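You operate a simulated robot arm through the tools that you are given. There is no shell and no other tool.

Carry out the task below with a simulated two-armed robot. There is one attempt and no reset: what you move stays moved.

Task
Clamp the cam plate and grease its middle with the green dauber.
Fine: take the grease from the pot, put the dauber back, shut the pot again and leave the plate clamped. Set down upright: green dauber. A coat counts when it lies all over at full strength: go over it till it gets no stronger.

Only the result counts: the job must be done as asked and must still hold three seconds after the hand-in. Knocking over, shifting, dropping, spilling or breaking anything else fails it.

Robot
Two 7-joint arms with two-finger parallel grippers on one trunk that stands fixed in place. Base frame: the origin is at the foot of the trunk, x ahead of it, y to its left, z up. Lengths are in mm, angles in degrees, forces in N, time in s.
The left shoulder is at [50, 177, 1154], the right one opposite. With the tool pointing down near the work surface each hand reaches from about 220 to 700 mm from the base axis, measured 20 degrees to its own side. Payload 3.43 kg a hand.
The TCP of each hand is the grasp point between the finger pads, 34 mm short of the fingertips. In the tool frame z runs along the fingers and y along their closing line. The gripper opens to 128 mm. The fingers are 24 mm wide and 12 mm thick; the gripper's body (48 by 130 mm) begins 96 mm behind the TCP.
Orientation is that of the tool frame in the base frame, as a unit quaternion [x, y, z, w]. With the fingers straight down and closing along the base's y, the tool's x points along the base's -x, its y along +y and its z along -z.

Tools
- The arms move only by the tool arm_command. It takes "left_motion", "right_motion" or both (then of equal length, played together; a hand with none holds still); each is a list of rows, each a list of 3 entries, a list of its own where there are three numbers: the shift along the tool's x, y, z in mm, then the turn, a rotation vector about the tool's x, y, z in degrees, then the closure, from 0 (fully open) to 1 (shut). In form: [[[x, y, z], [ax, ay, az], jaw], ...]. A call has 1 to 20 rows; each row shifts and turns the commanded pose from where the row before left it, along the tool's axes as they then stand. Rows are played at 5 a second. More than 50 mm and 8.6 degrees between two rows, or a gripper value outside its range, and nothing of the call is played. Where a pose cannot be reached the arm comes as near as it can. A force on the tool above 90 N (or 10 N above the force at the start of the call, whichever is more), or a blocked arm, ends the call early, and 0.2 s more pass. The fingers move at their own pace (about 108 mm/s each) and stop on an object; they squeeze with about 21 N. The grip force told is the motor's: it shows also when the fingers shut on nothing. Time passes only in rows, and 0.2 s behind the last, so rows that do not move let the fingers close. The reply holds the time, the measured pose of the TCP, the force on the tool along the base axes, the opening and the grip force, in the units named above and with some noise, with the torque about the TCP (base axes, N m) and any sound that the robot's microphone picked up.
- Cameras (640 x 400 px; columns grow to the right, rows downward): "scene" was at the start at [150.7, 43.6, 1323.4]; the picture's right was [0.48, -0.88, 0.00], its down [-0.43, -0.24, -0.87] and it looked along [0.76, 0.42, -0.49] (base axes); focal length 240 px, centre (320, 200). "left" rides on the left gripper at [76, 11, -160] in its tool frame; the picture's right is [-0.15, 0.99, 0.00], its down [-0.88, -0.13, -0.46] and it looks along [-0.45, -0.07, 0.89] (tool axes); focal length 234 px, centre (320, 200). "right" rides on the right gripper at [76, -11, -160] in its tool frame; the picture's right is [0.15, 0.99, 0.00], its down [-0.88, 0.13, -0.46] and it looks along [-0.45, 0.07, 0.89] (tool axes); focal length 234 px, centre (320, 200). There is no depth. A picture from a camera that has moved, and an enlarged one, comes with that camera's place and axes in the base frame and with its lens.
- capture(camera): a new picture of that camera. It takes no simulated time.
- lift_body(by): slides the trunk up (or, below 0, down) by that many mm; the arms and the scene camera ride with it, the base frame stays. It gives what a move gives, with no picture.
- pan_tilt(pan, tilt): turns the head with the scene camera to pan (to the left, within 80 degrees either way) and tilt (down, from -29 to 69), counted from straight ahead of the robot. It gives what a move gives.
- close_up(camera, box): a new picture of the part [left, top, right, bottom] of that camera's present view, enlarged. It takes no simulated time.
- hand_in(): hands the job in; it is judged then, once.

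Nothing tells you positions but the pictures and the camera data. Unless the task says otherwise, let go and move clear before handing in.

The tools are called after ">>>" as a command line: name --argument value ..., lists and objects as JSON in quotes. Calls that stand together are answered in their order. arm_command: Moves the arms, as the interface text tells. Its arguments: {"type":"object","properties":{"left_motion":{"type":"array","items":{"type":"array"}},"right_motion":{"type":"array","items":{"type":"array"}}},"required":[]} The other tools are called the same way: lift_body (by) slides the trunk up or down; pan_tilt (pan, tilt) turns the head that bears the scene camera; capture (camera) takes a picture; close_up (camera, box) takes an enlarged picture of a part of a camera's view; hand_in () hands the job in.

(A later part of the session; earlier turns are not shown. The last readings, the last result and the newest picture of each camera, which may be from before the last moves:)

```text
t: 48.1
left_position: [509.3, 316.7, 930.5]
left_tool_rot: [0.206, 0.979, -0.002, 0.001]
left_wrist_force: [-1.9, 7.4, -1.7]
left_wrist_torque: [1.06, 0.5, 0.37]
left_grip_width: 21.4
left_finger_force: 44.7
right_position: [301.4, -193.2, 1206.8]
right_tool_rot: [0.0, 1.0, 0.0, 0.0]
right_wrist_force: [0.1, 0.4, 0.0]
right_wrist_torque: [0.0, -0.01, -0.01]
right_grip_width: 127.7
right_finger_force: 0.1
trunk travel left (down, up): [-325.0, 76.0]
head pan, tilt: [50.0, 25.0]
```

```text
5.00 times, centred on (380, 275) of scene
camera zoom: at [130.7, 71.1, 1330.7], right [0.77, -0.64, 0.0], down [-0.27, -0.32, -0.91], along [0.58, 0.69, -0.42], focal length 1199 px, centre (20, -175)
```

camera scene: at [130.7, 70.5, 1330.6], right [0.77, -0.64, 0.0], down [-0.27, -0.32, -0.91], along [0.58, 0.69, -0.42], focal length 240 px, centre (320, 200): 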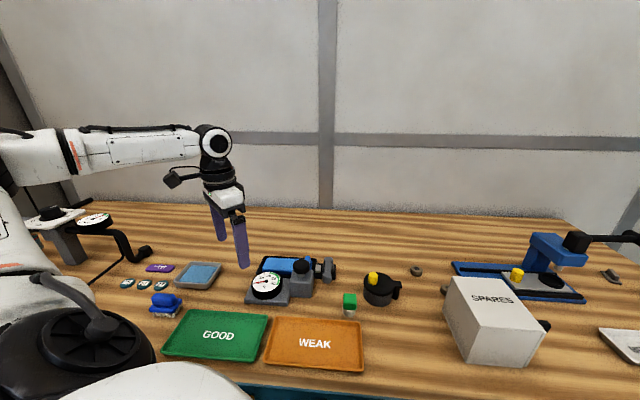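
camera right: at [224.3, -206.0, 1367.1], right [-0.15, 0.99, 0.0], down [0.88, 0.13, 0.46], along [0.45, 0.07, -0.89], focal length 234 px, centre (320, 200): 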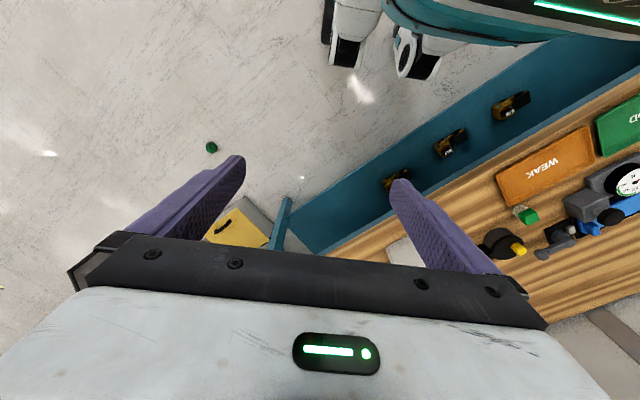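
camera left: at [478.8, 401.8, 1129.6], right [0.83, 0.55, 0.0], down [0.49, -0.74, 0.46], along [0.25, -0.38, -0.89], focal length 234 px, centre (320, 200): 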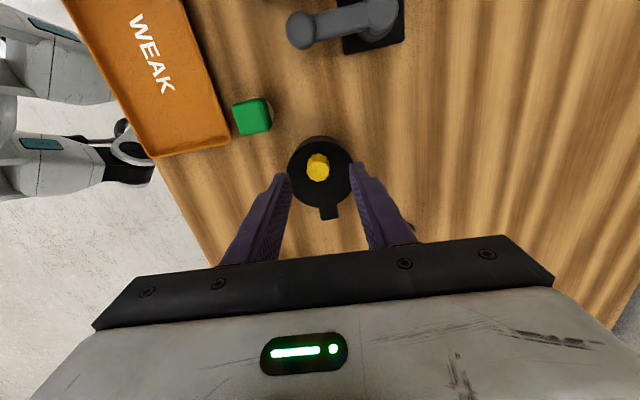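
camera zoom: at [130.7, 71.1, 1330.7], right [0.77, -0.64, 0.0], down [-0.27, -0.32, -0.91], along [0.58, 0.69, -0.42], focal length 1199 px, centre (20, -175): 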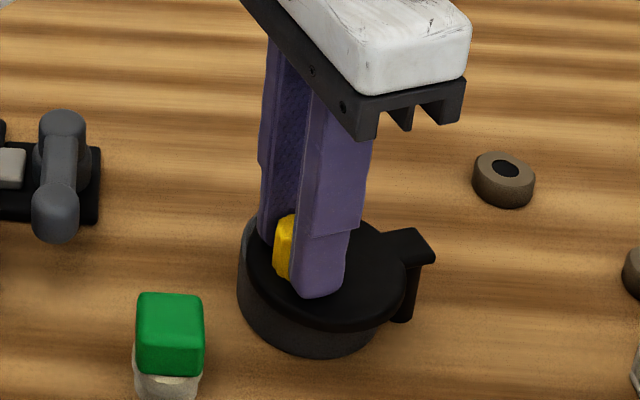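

The lid swings open about the post and amber grease shows. I continue the swing.

>>> arm_command --left_motion '[[[-0.33, -6.33, 0], [0, 0, -6], 0.9], [[-0.33, -6.33, 0], [0, 0, -6], 0.9], [[-0.33, -6.33, 0], [0, 0, -6], 0.9], [[-0.33, -6.33, 0], [0, 0, -6], 0.9], [[-0.33, -6.33, 0], [0, 0, -6], 0.9], [[-0.33, -6.33, 0], [0, 0, -6], 0.9], [[0, 0, 0], [0, 0, 0], 0.9]]'

>>> capture --camera "left"

>>> close_up --camera "scene" --box '[330, 235, 430, 315]'

```text
t: 49.7
left_position: [505.7, 280.0, 930.2]
left_tool_rot: [-0.107, 0.994, -0.002, 0.001]
left_wrist_force: [5.1, 4.2, 8.9]
left_wrist_torque: [0.45, 0.83, 0.19]
left_grip_width: 21.5
left_finger_force: 44.5
right_position: [302.3, -194.3, 1206.6]
right_tool_rot: [-0.001, 1.0, 0.002, 0.0]
right_wrist_force: [0.0, 0.5, 0.3]
right_wrist_torque: [-0.02, -0.02, 0.0]
right_grip_width: 128.0
right_finger_force: 0.0
trunk travel left (down, up): [-325.0, 76.0]
head pan, tilt: [50.0, 25.0]
```

```text
taken
camera left: at [427.3, 276.3, 1089.7], right [-0.07, 1.0, 0.0], down [0.89, 0.06, 0.46], along [0.46, 0.03, -0.89], focal length 234 px, centre (320, 200)
```

left: 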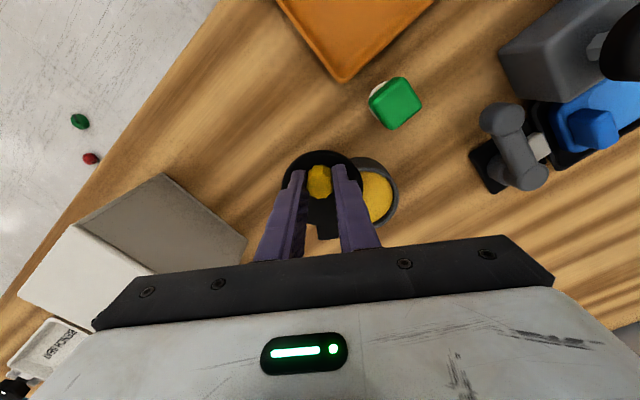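

```text
5.00 times, centred on (380, 275) of scene
camera zoom: at [130.6, 70.3, 1330.8], right [0.77, -0.64, 0.0], down [-0.27, -0.32, -0.91], along [0.58, 0.69, -0.42], focal length 1199 px, centre (20, -175)
```

zoom: 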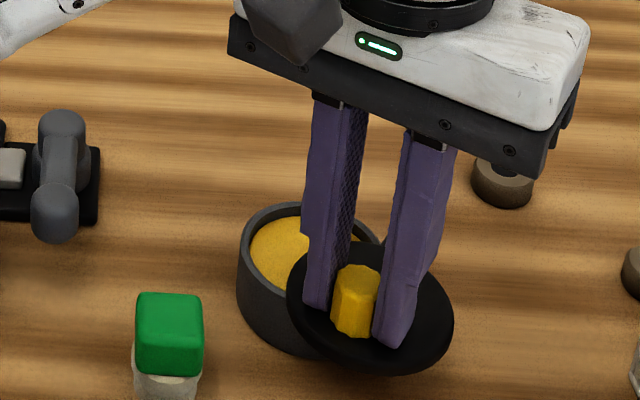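

Opened ~57°. Grease is near the rim. Continuing to about 95°.

>>> arm_command --left_motion '[[[-0.33, -6.33, 0], [0, 0, -6], 0.9], [[-0.33, -6.33, 0], [0, 0, -6], 0.9], [[-0.33, -6.33, 0], [0, 0, -6], 0.9], [[-0.33, -6.33, 0], [0, 0, -6], 0.9], [[-0.33, -6.33, 0], [0, 0, -6], 0.9], [[-0.33, -6.33, 0], [0, 0, -6], 0.9], [[0, 0, 0], [0, 0, 0], 0.9]]'

>>> capture --camera "left"

>>> close_up --camera "scene" --box '[330, 235, 430, 315]'

```text
t: 51.3
left_position: [523.8, 246.4, 931.3]
left_tool_rot: [-0.408, 0.913, -0.001, 0.001]
left_wrist_force: [6.0, 5.9, 13.6]
left_wrist_torque: [0.79, 0.14, 0.01]
left_grip_width: 21.3
left_finger_force: 45.2
right_position: [300.5, -195.2, 1207.3]
right_tool_rot: [0.0, 1.0, 0.0, 0.0]
right_wrist_force: [0.3, -0.1, -0.2]
right_wrist_torque: [-0.01, 0.0, 0.03]
right_grip_width: 128.1
right_finger_force: 0.0
trunk travel left (down, up): [-325.0, 76.0]
head pan, tilt: [50.0, 25.0]
```

```text
taken
camera left: at [463.5, 199.3, 1089.8], right [-0.64, 0.77, 0.0], down [0.68, 0.57, 0.46], along [0.35, 0.29, -0.89], focal length 234 px, centre (320, 200)
```

left: 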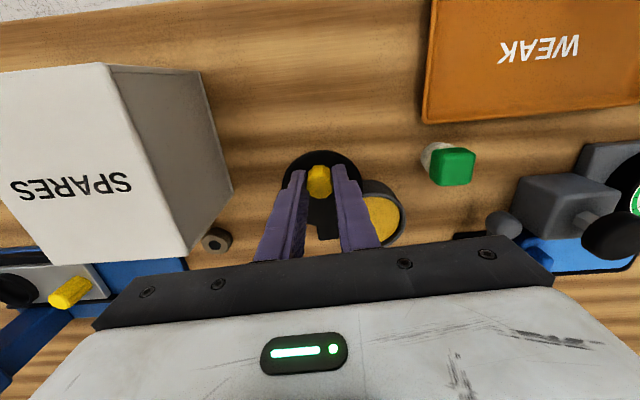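

```text
5.00 times, centred on (380, 275) of scene
camera zoom: at [130.0, 70.3, 1330.8], right [0.77, -0.64, 0.0], down [-0.27, -0.32, -0.91], along [0.58, 0.69, -0.42], focal length 1199 px, centre (20, -175)
```

zoom: 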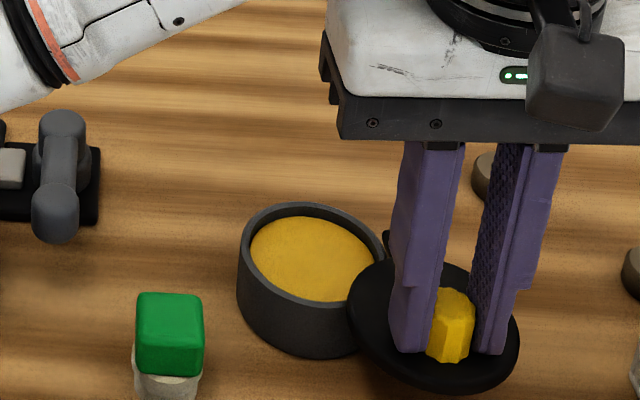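

The pot is mostly open; I swing the lid another ~24° for finger clearance.

>>> arm_command --left_motion '[[[-0.33, -6.33, 0], [0, 0, -6], 0.9], [[-0.33, -6.33, 0], [0, 0, -6], 0.9], [[-0.33, -6.33, 0], [0, 0, -6], 0.9], [[-0.33, -6.33, 0], [0, 0, -6], 0.9], [[0, 0, 0], [0, 0, 0], 0.9]]'

>>> close_up --camera "scene" --box '[330, 235, 430, 315]'

```text
t: 52.5
left_position: [544.8, 234.9, 930.1]
left_tool_rot: [-0.589, 0.808, -0.001, -0.002]
left_wrist_force: [-2.6, 3.2, 3.3]
left_wrist_torque: [0.11, -0.45, 0.19]
left_grip_width: 21.2
left_finger_force: 45.0
right_position: [300.0, -194.7, 1207.1]
right_tool_rot: [0.0, 1.0, 0.001, 0.0]
right_wrist_force: [0.2, -0.3, 0.7]
right_wrist_torque: [0.01, -0.06, 0.01]
right_grip_width: 127.7
right_finger_force: 0.1
trunk travel left (down, up): [-325.0, 76.0]
head pan, tilt: [50.0, 25.0]
```

```text
5.00 times, centred on (380, 275) of scene
camera zoom: at [130.1, 70.5, 1330.6], right [0.77, -0.64, 0.0], down [-0.27, -0.32, -0.91], along [0.58, 0.69, -0.42], focal length 1199 px, centre (20, -175)
```

zoom: 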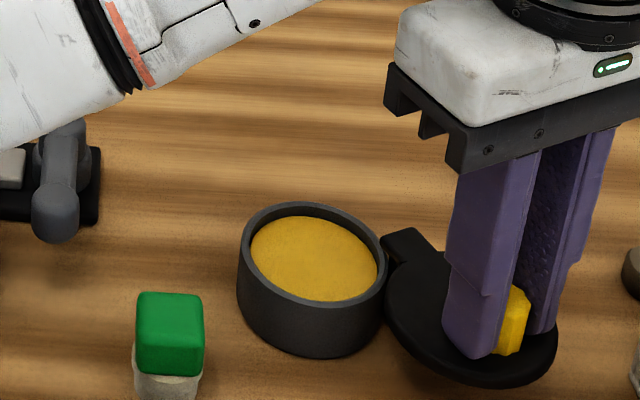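

The lid is wide open and stays. I release the knob, rise, and go above the dauber with yaw −45° (closing line between the free sides).

>>> arm_command --left_motion '[[[0, 0, 0], [0, 0, 0], 0.75], [[0, 0, 0], [0, 0, 0], 0.6], [[0, 0, 0], [0, 0, 0], 0.6], [[0, 0, -25], [0, 0, 0], 0.6], [[0, 0, -25], [0, 0, 0], 0.6], [[0, 0, -25], [0, 0, 0], 0.6], [[0, 0, 0], [0, 0, 6.8], 0.6], [[0, 0, 0], [0, 0, 6.8], 0.6], [[0, 0, 0], [0, 0, 6.8], 0.6], [[0, 0, 0], [0, 0, 6.8], 0.6]]'

>>> capture --camera "scene"

```text
t: 54.7
left_position: [545.0, 235.0, 1006.1]
left_tool_rot: [-0.381, 0.925, -0.001, 0.0]
left_wrist_force: [0.7, 0.7, -0.3]
left_wrist_torque: [0.0, -0.01, -0.02]
left_grip_width: 51.3
left_finger_force: 0.0
right_position: [300.8, -194.6, 1207.2]
right_tool_rot: [0.001, 1.0, 0.0, 0.0]
right_wrist_force: [-0.3, 0.4, -0.3]
right_wrist_torque: [-0.02, 0.03, -0.02]
right_grip_width: 128.1
right_finger_force: 0.2
trunk travel left (down, up): [-325.0, 76.0]
head pan, tilt: [50.0, 25.0]
```

```text
taken
camera scene: at [130.6, 70.4, 1330.7], right [0.77, -0.64, 0.0], down [-0.27, -0.32, -0.91], along [0.58, 0.69, -0.42], focal length 240 px, centre (320, 200)
```

scene: 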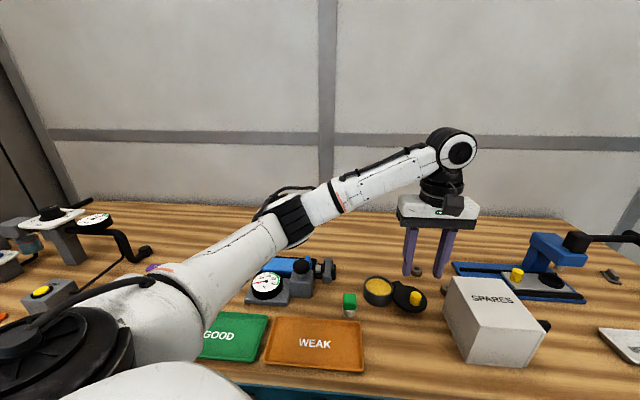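

>>> arm_command --left_motion '[[[-0.7, 29, 0], [0, 0, 0], 0.6], [[-0.7, 29, 0], [0, 0, 0], 0.6], [[-0.7, 29, 0], [0, 0, 0], 0.6], [[-0.7, 29, 0], [0, 0, 0], 0.6], [[-0.7, 29, 0], [0, 0, 0], 0.6], [[0, 0, 15], [0, 0, 0], 0.6], [[0, 0, 0], [0, 0, 0], 0.6]]'

>>> capture --camera "left"

>>> close_up --camera "left" --box '[220, 100, 420, 260]'

>>> close_up --camera "scene" --box '[300, 235, 400, 325]'

```text
t: 56.3
left_position: [443.7, 341.5, 990.2]
left_tool_rot: [-0.382, 0.924, -0.001, 0.0]
left_wrist_force: [0.4, 0.0, 0.0]
left_wrist_torque: [-0.03, 0.01, -0.02]
left_grip_width: 51.3
left_finger_force: 0.0
right_position: [300.5, -194.6, 1207.6]
right_tool_rot: [-0.001, 1.0, 0.001, 0.001]
right_wrist_force: [0.0, 0.5, -0.5]
right_wrist_torque: [0.03, -0.04, -0.04]
right_grip_width: 128.0
right_finger_force: 0.0
trunk travel left (down, up): [-325.0, 76.0]
head pan, tilt: [50.0, 25.0]
```

```text
taken
camera left: at [382.1, 296.8, 1148.8], right [-0.59, 0.8, 0.0], down [0.72, 0.53, 0.46], along [0.37, 0.27, -0.89], focal length 234 px, centre (320, 200)
```

left: 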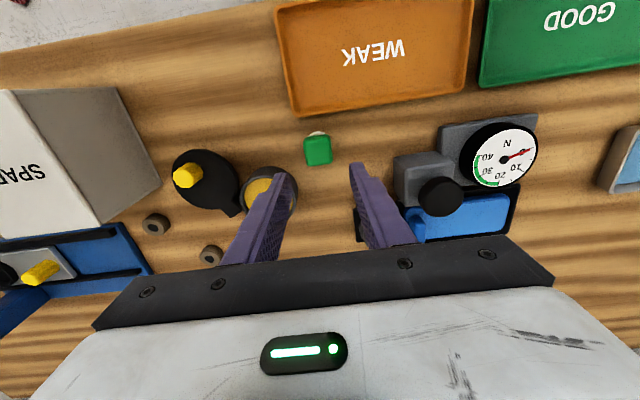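

```text
2.50 times, centred on (320, 180) of left
camera zoom: at [382.1, 296.8, 1148.8], right [-0.59, 0.8, 0.0], down [0.72, 0.53, 0.46], along [0.37, 0.27, -0.89], focal length 585 px, centre (320, 250)
```

zoom: 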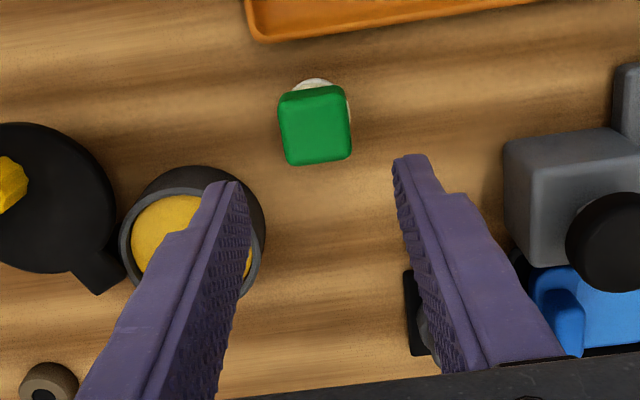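

```text
4.44 times, centred on (350, 280) of scene
camera zoom: at [130.5, 70.3, 1330.7], right [0.77, -0.64, 0.0], down [-0.27, -0.32, -0.91], along [0.58, 0.69, -0.42], focal length 1066 px, centre (187, -156)
```

zoom: 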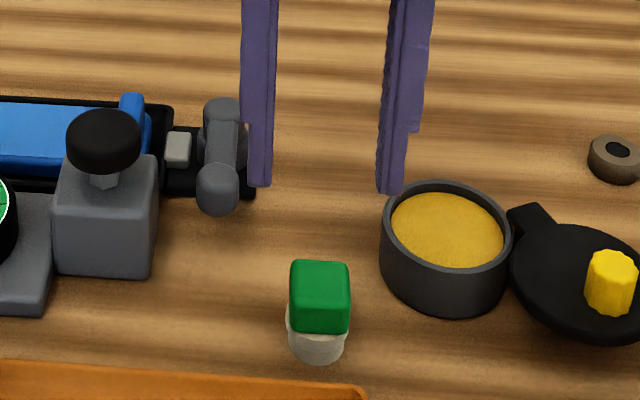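

Dauber centre ≈ [442, 338.5], square to the tool. I correct by a few mm and lower so the tips straddle the green block (tips ≈ 870).

>>> arm_command --left_motion '[[[3.3, -0.9, 0], [0, 0, 0], 0.6], [[0, 0, 25], [0, 0, 0], 0.6], [[0, 0, 25], [0, 0, 0], 0.6], [[0, 0, 18], [0, 0, 0], 0.6], [[0, 0, 0], [0, 0, 0], 0.6]]'

>>> close_up --camera "left" --box '[220, 100, 420, 260]'

>>> close_up --camera "scene" --box '[300, 235, 400, 325]'

```text
t: 57.5
left_position: [443.8, 338.9, 922.0]
left_tool_rot: [-0.382, 0.924, -0.001, 0.0]
left_wrist_force: [-0.4, -0.4, 0.9]
left_wrist_torque: [0.01, -0.03, 0.0]
left_grip_width: 51.3
left_finger_force: 0.2
right_position: [302.2, -194.1, 1207.1]
right_tool_rot: [0.0, 1.0, 0.001, 0.0]
right_wrist_force: [-0.2, -0.1, 0.1]
right_wrist_torque: [0.0, 0.0, 0.02]
right_grip_width: 128.0
right_finger_force: 0.0
trunk travel left (down, up): [-325.0, 76.0]
head pan, tilt: [50.0, 25.0]
```

```text
2.50 times, centred on (320, 180) of left
camera zoom: at [381.3, 294.4, 1080.7], right [-0.59, 0.8, 0.0], down [0.72, 0.53, 0.46], along [0.37, 0.27, -0.89], focal length 585 px, centre (320, 250)
```

zoom: 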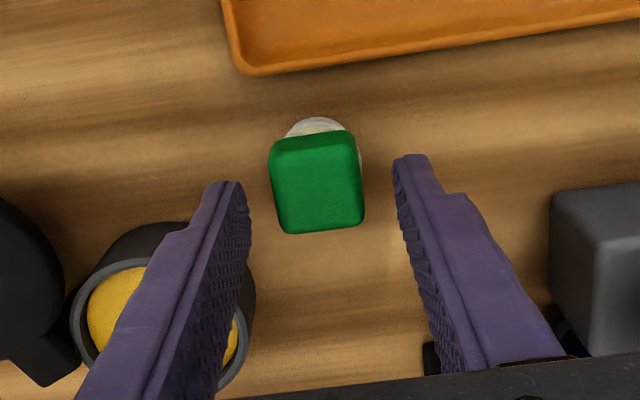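

```text
4.44 times, centred on (350, 280) of scene
camera zoom: at [130.6, 70.3, 1330.7], right [0.77, -0.64, 0.0], down [-0.27, -0.32, -0.91], along [0.58, 0.69, -0.42], focal length 1066 px, centre (187, -156)
```

zoom: 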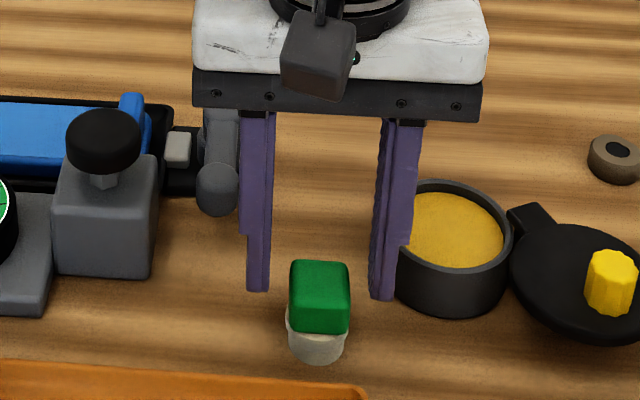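

Alignment is within a millimetre. I lower 18 mm and close on the green block.

>>> arm_command --left_motion '[[[0, 0, 10], [0, 0, 0], 0.6], [[0, 0, 8], [0, 0, 0], 0.6], [[0, 0, 0], [0, 0, 0], 0.7], [[0, 0, 0], [0, 0, 0], 0.85], [[0, 0, 0], [0, 0, 0], 0.85], [[0, 0, 0], [0, 0, 0], 0.85]]'

>>> close_up --camera "left" --box '[220, 100, 420, 260]'

>>> close_up --camera "scene" --box '[300, 235, 400, 325]'

```text
t: 58.9
left_position: [444.3, 337.6, 903.3]
left_tool_rot: [-0.382, 0.924, 0.0, 0.0]
left_wrist_force: [0.1, 0.4, 0.4]
left_wrist_torque: [0.01, 0.0, -0.01]
left_grip_width: 32.4
left_finger_force: 21.9
right_position: [300.9, -194.8, 1206.6]
right_tool_rot: [0.0, 1.0, 0.0, 0.0]
right_wrist_force: [-0.3, 0.1, 0.2]
right_wrist_torque: [-0.01, -0.01, -0.01]
right_grip_width: 128.1
right_finger_force: 0.1
trunk travel left (down, up): [-325.0, 76.0]
head pan, tilt: [50.0, 25.0]
```

```text
2.50 times, centred on (320, 180) of left
camera zoom: at [381.2, 293.4, 1063.1], right [-0.59, 0.8, 0.0], down [0.72, 0.53, 0.46], along [0.37, 0.27, -0.89], focal length 585 px, centre (320, 250)
```

zoom: 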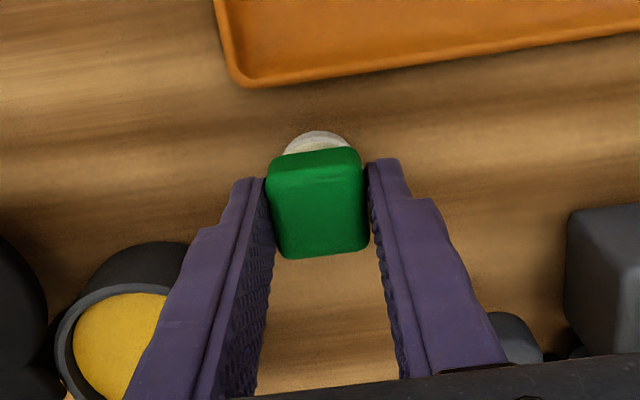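

```text
4.44 times, centred on (350, 280) of scene
camera zoom: at [130.6, 70.4, 1330.7], right [0.77, -0.64, 0.0], down [-0.27, -0.32, -0.91], along [0.58, 0.69, -0.42], focal length 1066 px, centre (187, -156)
```

zoom: 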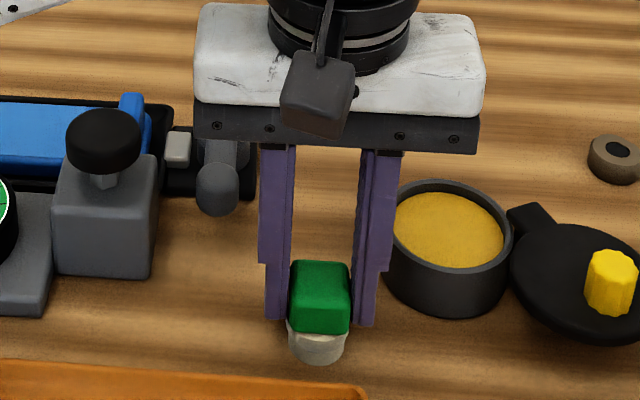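

Block gripped (32 mm). I tighten a bit and lift straight up to see what comes along.

>>> arm_command --left_motion '[[[0, 0, 0], [0, 0, 0], 0.95], [[0, 0, -5], [0, 0, 0], 0.95], [[0, 0, -15], [0, 0, 0], 0.95], [[0, 0, -20], [0, 0, 0], 0.95], [[0, 0, -20], [0, 0, 0], 0.95], [[0, 0, -10], [0, 0, 0], 0.95]]'

>>> close_up --camera "scene" --box '[300, 215, 400, 325]'

>>> close_up --camera "left" --box '[220, 100, 420, 260]'

```text
t: 60.3
left_position: [443.5, 337.7, 973.4]
left_tool_rot: [-0.38, 0.925, -0.001, 0.0]
left_wrist_force: [0.1, -0.1, -0.2]
left_wrist_torque: [0.01, -0.02, 0.03]
left_grip_width: 32.5
left_finger_force: 21.0
right_position: [300.5, -195.5, 1206.5]
right_tool_rot: [0.0, 1.0, 0.001, 0.0]
right_wrist_force: [0.3, 0.2, 0.2]
right_wrist_torque: [-0.02, 0.0, -0.01]
right_grip_width: 128.0
right_finger_force: 0.0
trunk travel left (down, up): [-325.0, 76.0]
head pan, tilt: [50.0, 25.0]
```

```text
3.64 times, centred on (350, 270) of scene
camera zoom: at [130.6, 70.4, 1330.6], right [0.77, -0.64, 0.0], down [-0.27, -0.32, -0.91], along [0.58, 0.69, -0.42], focal length 872 px, centre (211, -54)
```

zoom: 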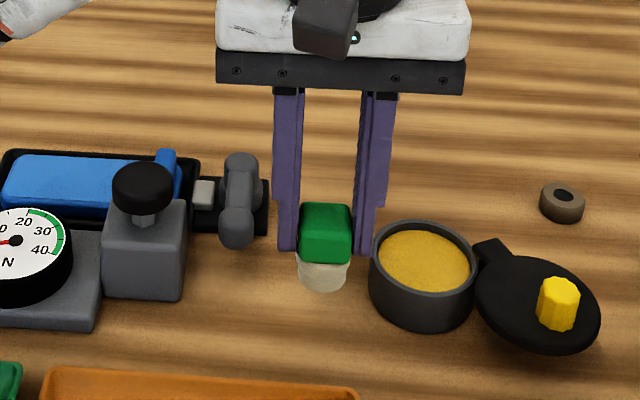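

```text
2.50 times, centred on (320, 180) of left
camera zoom: at [380.5, 293.3, 1132.8], right [-0.59, 0.8, 0.0], down [0.72, 0.53, 0.45], along [0.37, 0.27, -0.89], focal length 585 px, centre (320, 250)
```

zoom: 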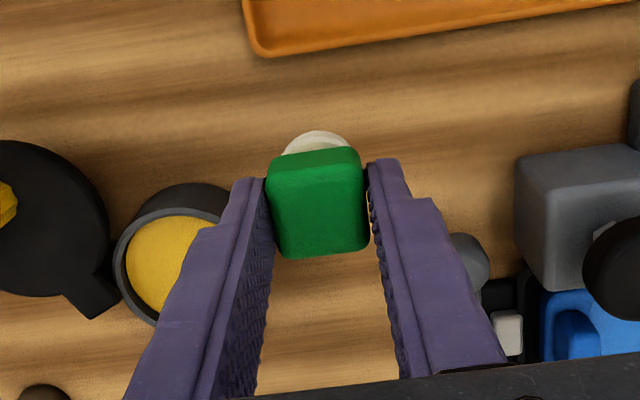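

The dauber is up with its white felt foot. I carry it over the pot (centre ≈ [529.5, 326]) with the felt ~25 mm above the rim and check.

>>> arm_command --left_motion '[[[-13.1, -17.3, 0], [0, 0, 0], 0.95], [[-13.1, -17.3, 0], [0, 0, 0], 0.95], [[-13.1, -17.3, 0], [0, 0, 0], 0.95], [[-13.1, -17.3, 0], [0, 0, 0], 0.95], [[0, 0, 0], [0, 0, 0], 0.95]]'

>>> close_up --camera "left" --box '[220, 100, 420, 260]'

>>> close_up --camera "scene" --box '[330, 225, 430, 315]'

```text
t: 61.5
left_position: [528.0, 326.6, 974.8]
left_tool_rot: [-0.382, 0.924, -0.001, 0.001]
left_wrist_force: [0.1, -0.1, -0.1]
left_wrist_torque: [-0.01, -0.05, -0.04]
left_grip_width: 32.5
left_finger_force: 21.1
right_position: [301.9, -194.5, 1206.7]
right_tool_rot: [0.0, 1.0, 0.0, 0.0]
right_wrist_force: [0.2, 0.1, -0.1]
right_wrist_torque: [-0.02, -0.02, -0.06]
right_grip_width: 128.0
right_finger_force: 0.1
trunk travel left (down, up): [-325.0, 76.0]
head pan, tilt: [50.0, 25.0]
```

```text
2.50 times, centred on (320, 180) of left
camera zoom: at [466.0, 282.3, 1134.3], right [-0.59, 0.8, 0.0], down [0.72, 0.53, 0.46], along [0.37, 0.27, -0.89], focal length 585 px, centre (320, 250)
```

zoom: 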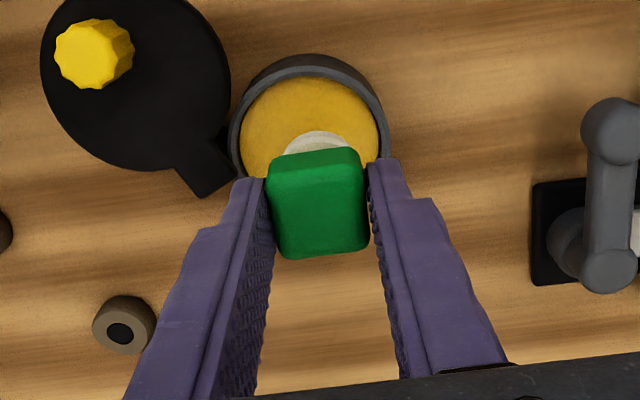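

```text
4.44 times, centred on (380, 270) of scene
camera zoom: at [130.6, 70.4, 1330.7], right [0.77, -0.64, 0.0], down [-0.27, -0.32, -0.91], along [0.58, 0.69, -0.42], focal length 1066 px, centre (53, -111)
```

zoom: 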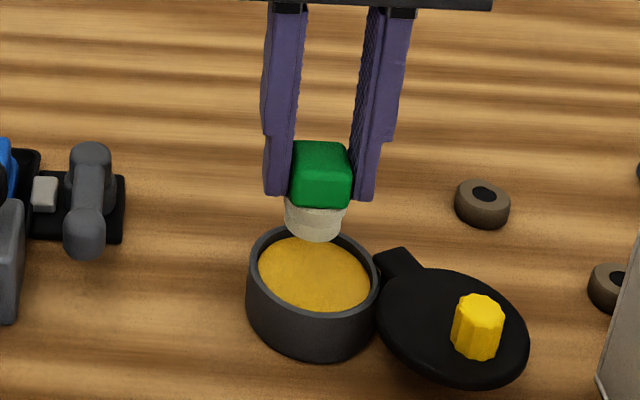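

The dauber is over the pot. Small correction, then I lower stepwise toward the grease, watching force.

>>> arm_command --left_motion '[[[1, -1.8, 10], [0, 0, 0], 0.95], [[0, 0, 10], [0, 0, 0], 0.95], [[0, 0, 5], [0, 0, 0], 0.95], [[0, 0, 0], [0, 0, 0], 0.95]]'

>>> close_up --camera "scene" --box '[330, 225, 430, 315]'

```text
t: 62.5
left_position: [529.9, 323.6, 949.2]
left_tool_rot: [-0.381, 0.924, -0.001, -0.001]
left_wrist_force: [0.9, -0.9, 0.0]
left_wrist_torque: [-0.01, -0.01, 0.0]
left_grip_width: 32.6
left_finger_force: 20.7
right_position: [300.5, -194.4, 1207.0]
right_tool_rot: [0.0, 1.0, 0.001, 0.0]
right_wrist_force: [-0.1, 0.6, 0.1]
right_wrist_torque: [0.0, -0.02, 0.01]
right_grip_width: 128.1
right_finger_force: 0.1
trunk travel left (down, up): [-325.0, 76.0]
head pan, tilt: [50.0, 25.0]
```

```text
4.44 times, centred on (380, 270) of scene
camera zoom: at [130.6, 70.4, 1330.7], right [0.77, -0.64, 0.0], down [-0.27, -0.32, -0.91], along [0.58, 0.69, -0.42], focal length 1066 px, centre (53, -111)
```

zoom: 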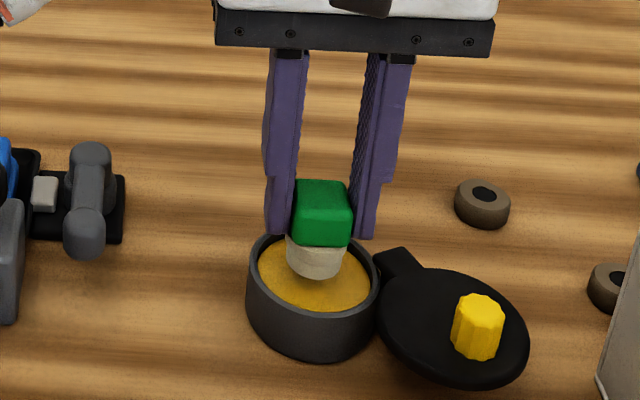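

>>> arm_command --left_motion '[[[0, 0, 4], [0, 0, 0], 0.95], [[0, 0, 3], [0, 0, 0], 0.95], [[0, 0, 0], [0, 0, 0], 0.95]]'

>>> close_up --camera "scene" --box '[330, 225, 430, 315]'

```text
t: 63.3
left_position: [529.3, 323.5, 942.5]
left_tool_rot: [-0.383, 0.924, -0.001, 0.0]
left_wrist_force: [-1.0, 0.8, -0.9]
left_wrist_torque: [0.01, -0.01, 0.01]
left_grip_width: 32.5
left_finger_force: 20.9
right_position: [300.7, -193.6, 1206.4]
right_tool_rot: [0.0, 1.0, 0.001, 0.0]
right_wrist_force: [-0.3, -0.1, -0.6]
right_wrist_torque: [-0.03, -0.02, -0.03]
right_grip_width: 127.9
right_finger_force: 0.1
trunk travel left (down, up): [-325.0, 76.0]
head pan, tilt: [50.0, 25.0]
```

```text
4.44 times, centred on (380, 270) of scene
camera zoom: at [130.6, 70.4, 1330.7], right [0.77, -0.64, 0.0], down [-0.27, -0.32, -0.91], along [0.58, 0.69, -0.42], focal length 1066 px, centre (53, -111)
```

zoom: 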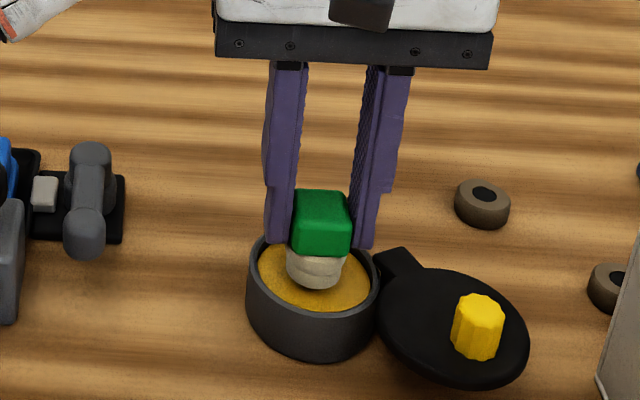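

>>> arm_command --left_motion '[[[0, 0, 3], [0, 0, 0], 0.95], [[0, 0, 2], [0, 0, 0], 0.95], [[0, 0, 0], [0, 0, 0], 0.95]]'

>>> close_up --camera "scene" --box '[330, 225, 430, 315]'

```text
t: 64.1
left_position: [530.5, 323.6, 936.6]
left_tool_rot: [-0.382, 0.924, 0.0, 0.0]
left_wrist_force: [0.1, -0.1, 0.6]
left_wrist_torque: [0.01, 0.0, 0.0]
left_grip_width: 32.5
left_finger_force: 21.1
right_position: [301.2, -193.8, 1206.7]
right_tool_rot: [0.0, 1.0, 0.001, -0.001]
right_wrist_force: [-0.6, 0.3, -0.4]
right_wrist_torque: [-0.04, -0.01, -0.03]
right_grip_width: 128.1
right_finger_force: 0.0
trunk travel left (down, up): [-325.0, 76.0]
head pan, tilt: [50.0, 25.0]
```

```text
4.44 times, centred on (380, 270) of scene
camera zoom: at [130.6, 70.4, 1330.7], right [0.77, -0.64, 0.0], down [-0.27, -0.32, -0.91], along [0.58, 0.69, -0.42], focal length 1066 px, centre (53, -111)
```

zoom: 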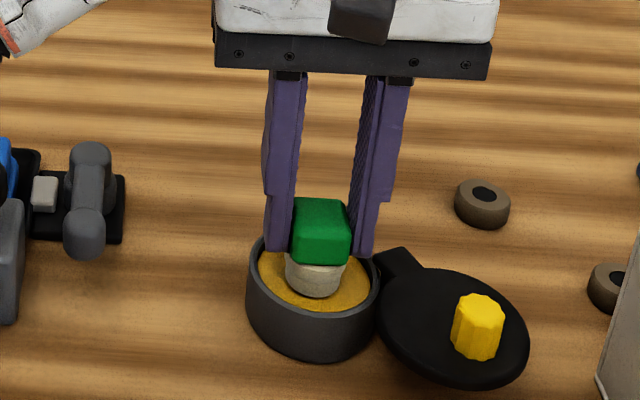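

>>> arm_command --left_motion '[[[0, 0, 2], [0, 0, 0], 0.95], [[0, 0, 0], [0, 0, 0], 0.95]]'

>>> close_up --camera "scene" --box '[340, 240, 420, 310]'

>>> close_up --camera "left" --box '[260, 100, 380, 200]'

```text
t: 64.7
left_position: [530.5, 322.8, 935.4]
left_tool_rot: [-0.382, 0.924, -0.001, -0.001]
left_wrist_force: [-0.1, -0.5, -0.2]
left_wrist_torque: [0.06, 0.03, -0.01]
left_grip_width: 32.5
left_finger_force: 21.1
right_position: [301.8, -194.1, 1206.1]
right_tool_rot: [0.0, 1.0, 0.0, 0.0]
right_wrist_force: [-0.5, -0.1, 1.3]
right_wrist_torque: [0.01, 0.02, -0.04]
right_grip_width: 127.8
right_finger_force: 0.2
trunk travel left (down, up): [-325.0, 76.0]
head pan, tilt: [50.0, 25.0]
```

```text
5.71 times, centred on (380, 275) of scene
camera zoom: at [130.6, 70.4, 1330.7], right [0.77, -0.64, 0.0], down [-0.27, -0.32, -0.91], along [0.58, 0.69, -0.42], focal length 1370 px, centre (-23, -229)
```

zoom: 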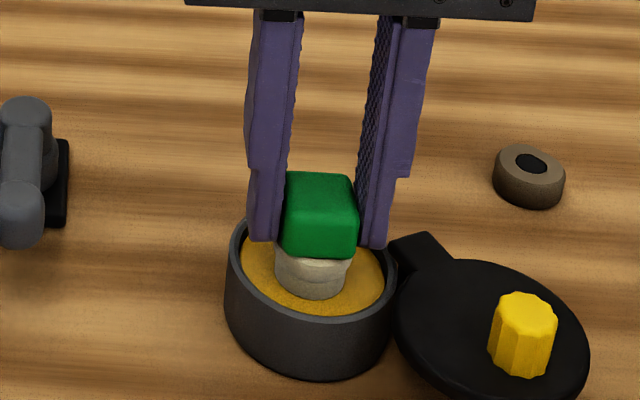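

```text
4.00 times, centred on (320, 150) of left
camera zoom: at [468.2, 279.2, 1094.4], right [-0.59, 0.8, 0.0], down [0.72, 0.53, 0.45], along [0.37, 0.27, -0.89], focal length 937 px, centre (320, 400)
```

zoom: 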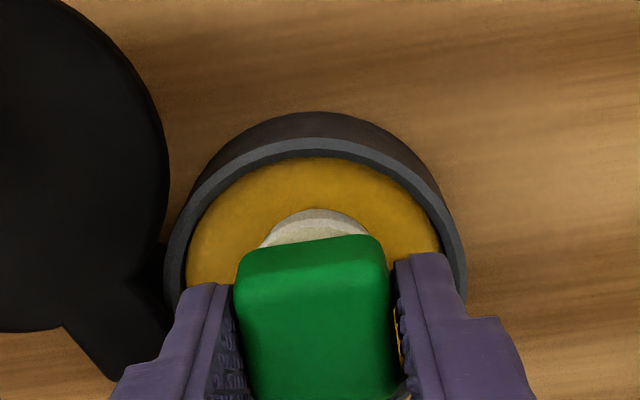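

>>> arm_command --left_motion '[[[0, 0, 2], [0, 0, 0], 0.95], [[0, 0, 1], [0, 0, 0], 0.95], [[0, 0, 0], [0, 0, 0], 0.95], [[0, 0, 0], [0, 0, 0], 0.95]]'

>>> close_up --camera "scene" --box '[340, 240, 420, 310]'

```text
t: 65.7
left_position: [530.1, 323.3, 933.4]
left_tool_rot: [-0.382, 0.924, 0.0, 0.002]
left_wrist_force: [1.6, 3.0, 10.1]
left_wrist_torque: [0.12, -0.03, -0.02]
left_grip_width: 32.3
left_finger_force: 20.9
right_position: [300.5, -194.6, 1206.7]
right_tool_rot: [0.0, 1.0, 0.001, 0.0]
right_wrist_force: [0.5, -0.5, -0.8]
right_wrist_torque: [0.01, -0.01, 0.0]
right_grip_width: 127.8
right_finger_force: 0.1
trunk travel left (down, up): [-325.0, 76.0]
head pan, tilt: [50.0, 25.0]
```

```text
5.71 times, centred on (380, 275) of scene
camera zoom: at [130.0, 70.1, 1330.8], right [0.77, -0.64, 0.0], down [-0.27, -0.32, -0.91], along [0.58, 0.69, -0.42], focal length 1370 px, centre (-23, -229)
```

zoom: 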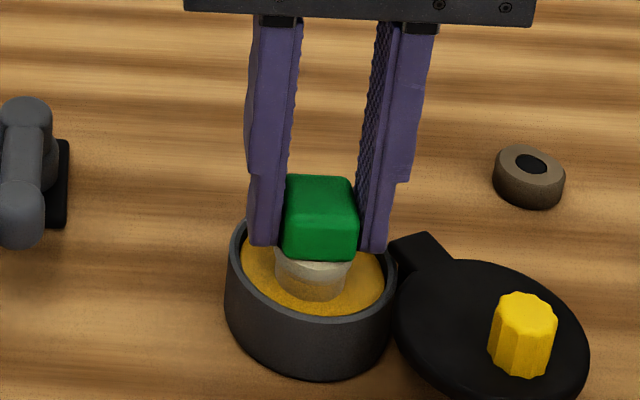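

The felt has touched the grease (10 N) and is turning amber. I hold there briefly, then lift and inspect the felt.

>>> arm_command --left_motion '[[[0, 0, 0], [0, 0, 0], 0.95], [[0, 0, 0], [0, 0, 0], 0.95], [[0, 0, 0], [0, 0, 0], 0.95], [[0, 0, -5], [0, 0, 0], 0.95], [[0, 0, -15], [0, 0, 0], 0.95], [[0, 0, -25], [0, 0, 0], 0.95], [[0, 0, 0], [0, 0, 0], 0.95]]'

>>> close_up --camera "scene" --box '[340, 220, 420, 300]'

>>> close_up --camera "left" --box '[260, 100, 380, 200]'

```text
t: 67.3
left_position: [530.9, 321.6, 977.5]
left_tool_rot: [-0.383, 0.924, -0.001, 0.0]
left_wrist_force: [-0.4, 0.3, -0.8]
left_wrist_torque: [-0.05, 0.0, 0.02]
left_grip_width: 32.4
left_finger_force: 20.7
right_position: [302.3, -193.4, 1205.5]
right_tool_rot: [0.0, 1.0, 0.001, 0.0]
right_wrist_force: [-0.3, -0.5, -1.0]
right_wrist_torque: [0.01, -0.02, 0.0]
right_grip_width: 128.0
right_finger_force: 0.0
trunk travel left (down, up): [-325.0, 76.0]
head pan, tilt: [50.0, 25.0]
```

```text
5.00 times, centred on (380, 260) of scene
camera zoom: at [130.8, 70.5, 1330.6], right [0.77, -0.64, 0.0], down [-0.27, -0.32, -0.91], along [0.58, 0.69, -0.42], focal length 1199 px, centre (20, -100)
```

zoom: 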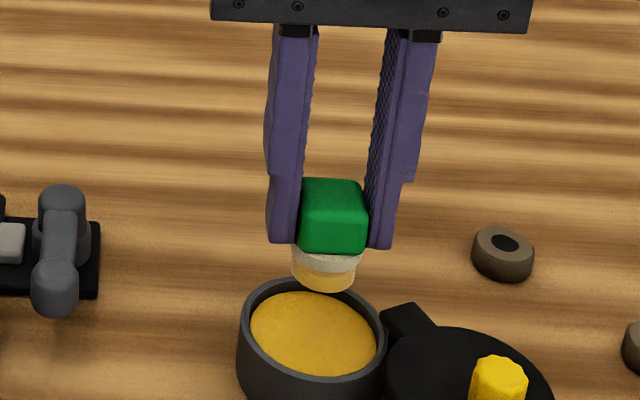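

```text
4.00 times, centred on (320, 150) of left
camera zoom: at [468.6, 278.0, 1137.0], right [-0.59, 0.8, 0.0], down [0.72, 0.53, 0.45], along [0.37, 0.27, -0.89], focal length 937 px, centre (320, 400)
```

zoom: 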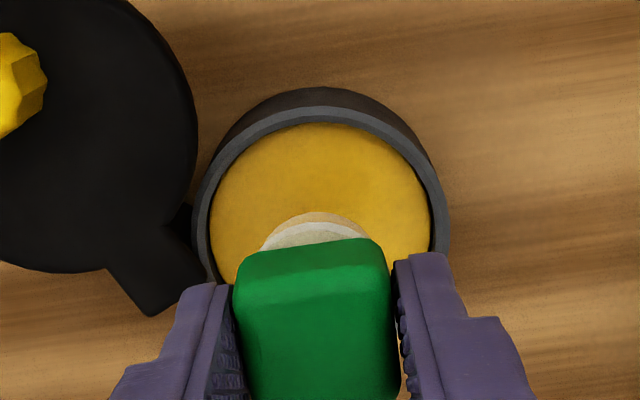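

The felt is loaded with amber grease. I rise, turn the wrist +90° so the fingers straddle the plate's width, and carry it above the plate's centre.

>>> arm_command --left_motion '[[[0, 0, -25], [0, 0, 0], 0.95], [[0, 0, 0], [0, 0, 7.5], 0.95], [[0, 0, 0], [0, 0, 7.5], 0.95], [[0, 0, 0], [0, 0, 7.5], 0.95], [[0, 0, 0], [0, 0, 7.5], 0.95], [[0, 0, 0], [0, 0, 7.5], 0.95], [[0, 0, 0], [0, 0, 7.5], 0.95], [[0, 0, 0], [0, 0, 7.5], 0.95], [[0, 0, 0], [0, 0, 7.5], 0.95], [[0, 0, 0], [0, 0, 7.5], 0.95], [[0, 0, 0], [0, 0, 7.5], 0.95], [[0, 0, 0], [0, 0, 7.5], 0.95], [[0, 0, 0], [0, 0, 7.5], 0.95], [[0, 0, 0], [0, 0, 0], 0.95]]'

>>> arm_command --left_motion '[[[32, 9.6, 0], [0, 0, 0], 0.95], [[32, 9.6, 0], [0, 0, 0], 0.95], [[32, 9.6, 0], [0, 0, 0], 0.95], [[32, 9.6, 0], [0, 0, 0], 0.95], [[32, 9.6, 0], [0, 0, 0], 0.95], [[32, 9.6, 0], [0, 0, 0], 0.95], [[32, 9.6, 0], [0, 0, 0], 0.95], [[32, 9.6, 0], [0, 0, 0], 0.95], [[0, 0, 0], [0, 0, 0], 0.95]]'

>>> capture --camera "left"

>>> close_up --camera "scene" --box '[220, 215, 360, 315]'

```text
t: 70.3
left_position: [530.1, 323.1, 1002.0]
left_tool_rot: [0.384, 0.923, -0.001, 0.001]
left_wrist_force: [-0.1, -0.6, -0.5]
left_wrist_torque: [-0.01, 0.02, 0.01]
left_grip_width: 32.3
left_finger_force: 21.3
right_position: [301.3, -194.0, 1206.5]
right_tool_rot: [-0.001, 1.0, 0.001, -0.001]
right_wrist_force: [-0.2, 0.0, -0.1]
right_wrist_torque: [0.01, 0.04, -0.04]
right_grip_width: 127.9
right_finger_force: 0.1
trunk travel left (down, up): [-325.0, 76.0]
head pan, tilt: [50.0, 25.0]
```

```text
t: 72.3
left_position: [403.4, 560.5, 1001.0]
left_tool_rot: [0.384, 0.923, -0.001, 0.0]
left_wrist_force: [0.1, -0.7, -0.3]
left_wrist_torque: [0.03, -0.04, 0.0]
left_grip_width: 32.2
left_finger_force: 21.2
right_position: [302.0, -194.4, 1206.9]
right_tool_rot: [-0.001, 1.0, 0.002, 0.0]
right_wrist_force: [0.0, -0.4, -0.4]
right_wrist_torque: [-0.01, -0.04, 0.03]
right_grip_width: 128.3
right_finger_force: 0.0
trunk travel left (down, up): [-325.0, 76.0]
head pan, tilt: [50.0, 25.0]
```

```text
taken
camera left: at [356.3, 623.2, 1160.8], right [0.8, 0.59, 0.0], down [0.53, -0.72, 0.46], along [0.27, -0.37, -0.89], focal length 234 px, centre (320, 200)
```

left: 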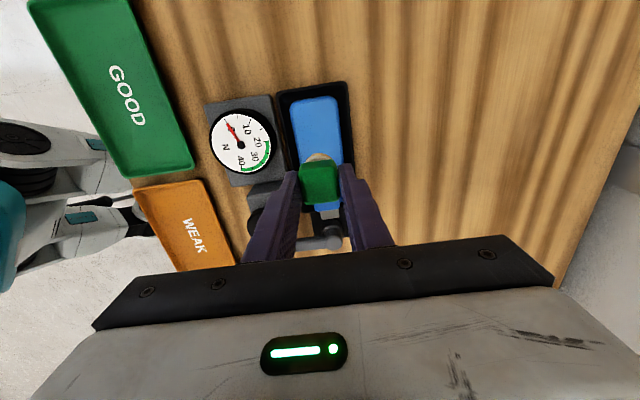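

```text
4.00 times, centred on (290, 265) of scene
camera zoom: at [130.7, 70.4, 1330.7], right [0.77, -0.64, 0.0], down [-0.27, -0.32, -0.91], along [0.58, 0.69, -0.42], focal length 959 px, centre (440, -60)
```

zoom: 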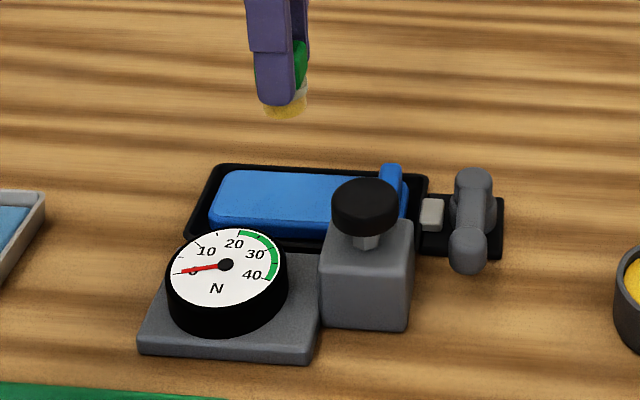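

>>> close_up --camera "left" --box '[240, 70, 400, 220]'

```text
2.67 times, centred on (320, 145) of left
camera zoom: at [356.3, 623.2, 1160.8], right [0.8, 0.59, 0.0], down [0.53, -0.72, 0.46], along [0.27, -0.37, -0.89], focal length 624 px, centre (320, 347)
```

zoom: 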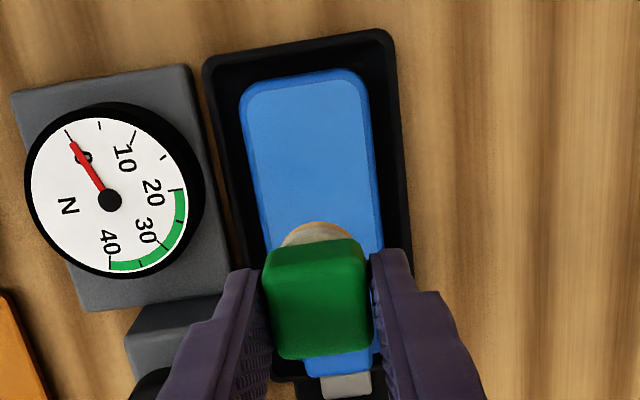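

The dauber is centred over the patch. I lower it: first to just above the plate, then in small steps until contact.

>>> arm_command --left_motion '[[[0, 0, 25], [0, 0, 0], 0.95], [[0, 0, 25], [0, 0, 0], 0.95], [[0, 0, 15], [0, 0, 0], 0.95], [[0, 0, 0], [0, 0, 0], 0.95]]'

>>> close_up --camera "scene" --box '[220, 215, 360, 315]'

>>> close_up --camera "left" --box '[240, 70, 400, 220]'

```text
t: 73.3
left_position: [403.8, 557.5, 937.6]
left_tool_rot: [0.384, 0.923, 0.0, 0.0]
left_wrist_force: [0.1, 0.6, -0.1]
left_wrist_torque: [0.02, -0.01, 0.01]
left_grip_width: 32.3
left_finger_force: 20.8
right_position: [301.1, -194.9, 1207.5]
right_tool_rot: [-0.001, 1.0, 0.001, 0.0]
right_wrist_force: [0.0, -0.8, 0.6]
right_wrist_torque: [-0.03, 0.02, 0.05]
right_grip_width: 127.9
right_finger_force: 0.1
trunk travel left (down, up): [-325.0, 76.0]
head pan, tilt: [50.0, 25.0]
```

```text
4.00 times, centred on (290, 265) of scene
camera zoom: at [130.6, 70.4, 1330.7], right [0.77, -0.64, 0.0], down [-0.27, -0.32, -0.91], along [0.58, 0.69, -0.42], focal length 959 px, centre (440, -60)
```

zoom: 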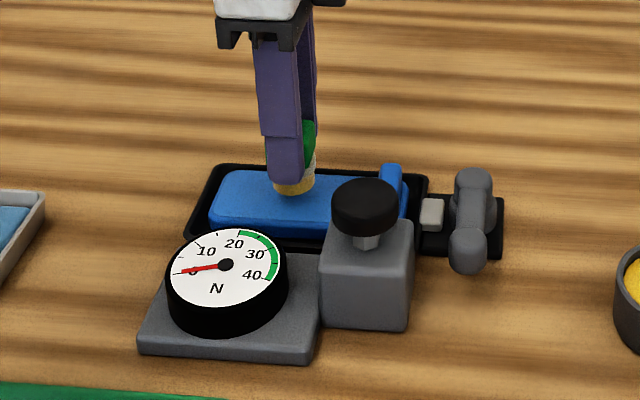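

```text
2.67 times, centred on (320, 145) of left
camera zoom: at [357.8, 621.9, 1095.7], right [0.8, 0.59, 0.0], down [0.53, -0.71, 0.46], along [0.27, -0.37, -0.89], focal length 624 px, centre (320, 347)
```

zoom: 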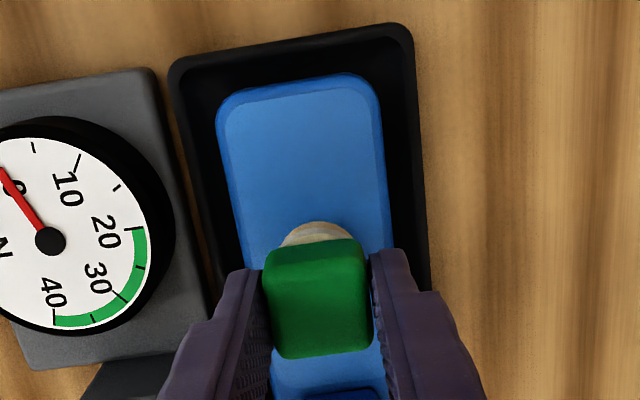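

>>> arm_command --left_motion '[[[0, 0, 4], [0, 0, 0], 0.95], [[0, 0, 3], [0, 0, 0], 0.95], [[0, 0, 0], [0, 0, 0], 0.95]]'

>>> arm_command --left_motion '[[[0, 0, 2], [0, 0, 0], 0.95], [[0, 0, 2], [0, 0, 0], 0.95], [[0, 0, 0], [0, 0, 0], 0.95]]'

>>> close_up --camera "scene" --box '[240, 235, 340, 305]'

```text
t: 74.1
left_position: [404.8, 559.1, 929.9]
left_tool_rot: [0.383, 0.924, -0.001, 0.001]
left_wrist_force: [-0.9, 0.4, -0.6]
left_wrist_torque: [0.02, 0.0, 0.03]
left_grip_width: 32.3
left_finger_force: 21.1
right_position: [301.4, -195.2, 1206.3]
right_tool_rot: [0.0, 1.0, 0.001, 0.0]
right_wrist_force: [-0.4, 0.0, -0.5]
right_wrist_torque: [0.05, 0.03, -0.01]
right_grip_width: 127.9
right_finger_force: 0.1
trunk travel left (down, up): [-325.0, 76.0]
head pan, tilt: [50.0, 25.0]
```

```text
t: 74.9
left_position: [403.1, 558.4, 926.8]
left_tool_rot: [0.383, 0.924, -0.001, 0.002]
left_wrist_force: [0.5, 0.2, -1.2]
left_wrist_torque: [0.04, -0.01, 0.0]
left_grip_width: 32.7
left_finger_force: 20.8
right_position: [301.0, -194.6, 1206.7]
right_tool_rot: [0.0, 1.0, 0.0, -0.001]
right_wrist_force: [-0.3, 0.5, -0.3]
right_wrist_torque: [-0.03, -0.02, 0.0]
right_grip_width: 128.1
right_finger_force: 0.0
trunk travel left (down, up): [-325.0, 76.0]
head pan, tilt: [50.0, 25.0]
```

```text
5.71 times, centred on (290, 270) of scene
camera zoom: at [130.6, 70.4, 1330.7], right [0.77, -0.64, 0.0], down [-0.27, -0.32, -0.91], along [0.58, 0.69, -0.42], focal length 1370 px, centre (491, -200)
```

zoom: 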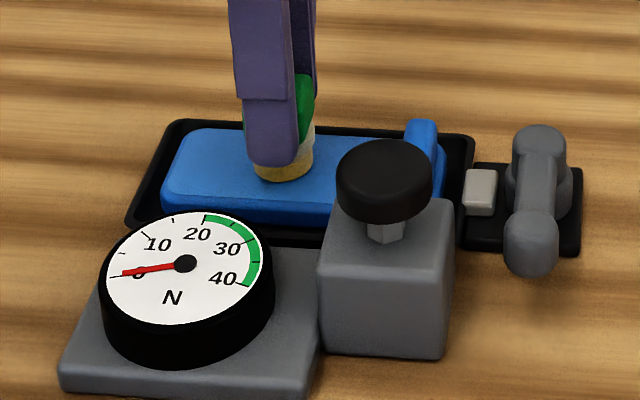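

>>> arm_command --left_motion '[[[0, 0, 2], [0, 0, 0], 0.95], [[0, 0, 0], [0, 0, 0], 0.95]]'

>>> arm_command --left_motion '[[[0, 0, 2], [0, 0, 0], 0.95], [[0, 0, 0], [0, 0, 0], 0.95]]'

>>> close_up --camera "scene" --box '[240, 235, 340, 305]'

```text
t: 75.5
left_position: [403.9, 559.1, 924.4]
left_tool_rot: [0.384, 0.924, 0.0, 0.001]
left_wrist_force: [0.3, -0.2, -0.9]
left_wrist_torque: [0.01, -0.03, -0.02]
left_grip_width: 32.7
left_finger_force: 21.4
right_position: [301.4, -194.9, 1206.6]
right_tool_rot: [0.001, 1.0, 0.001, 0.0]
right_wrist_force: [-0.5, 0.2, 0.2]
right_wrist_torque: [0.02, 0.0, 0.01]
right_grip_width: 127.9
right_finger_force: 0.0
trunk travel left (down, up): [-325.0, 76.0]
head pan, tilt: [50.0, 25.0]
```

```text
t: 76.1
left_position: [403.7, 558.4, 923.1]
left_tool_rot: [0.383, 0.924, 0.0, 0.002]
left_wrist_force: [-1.3, -0.9, 5.1]
left_wrist_torque: [0.01, 0.13, 0.04]
left_grip_width: 32.5
left_finger_force: 20.9
right_position: [300.6, -194.5, 1206.6]
right_tool_rot: [0.0, 1.0, 0.001, -0.001]
right_wrist_force: [0.0, -1.1, 0.0]
right_wrist_torque: [0.03, 0.0, -0.02]
right_grip_width: 128.1
right_finger_force: 0.1
trunk travel left (down, up): [-325.0, 76.0]
head pan, tilt: [50.0, 25.0]
```

```text
5.71 times, centred on (290, 270) of scene
camera zoom: at [130.1, 69.8, 1330.8], right [0.77, -0.64, 0.0], down [-0.27, -0.32, -0.91], along [0.58, 0.69, -0.42], focal length 1370 px, centre (491, -200)
```

zoom: 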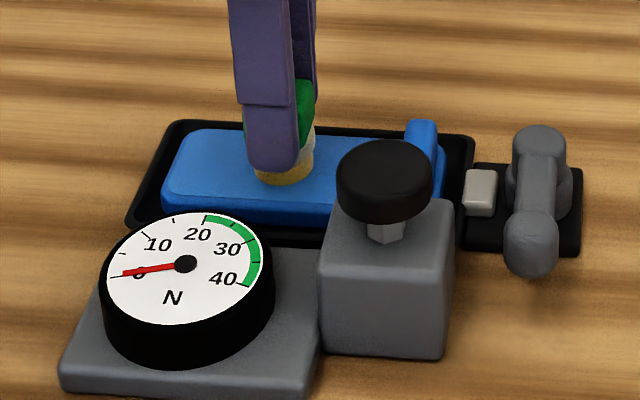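

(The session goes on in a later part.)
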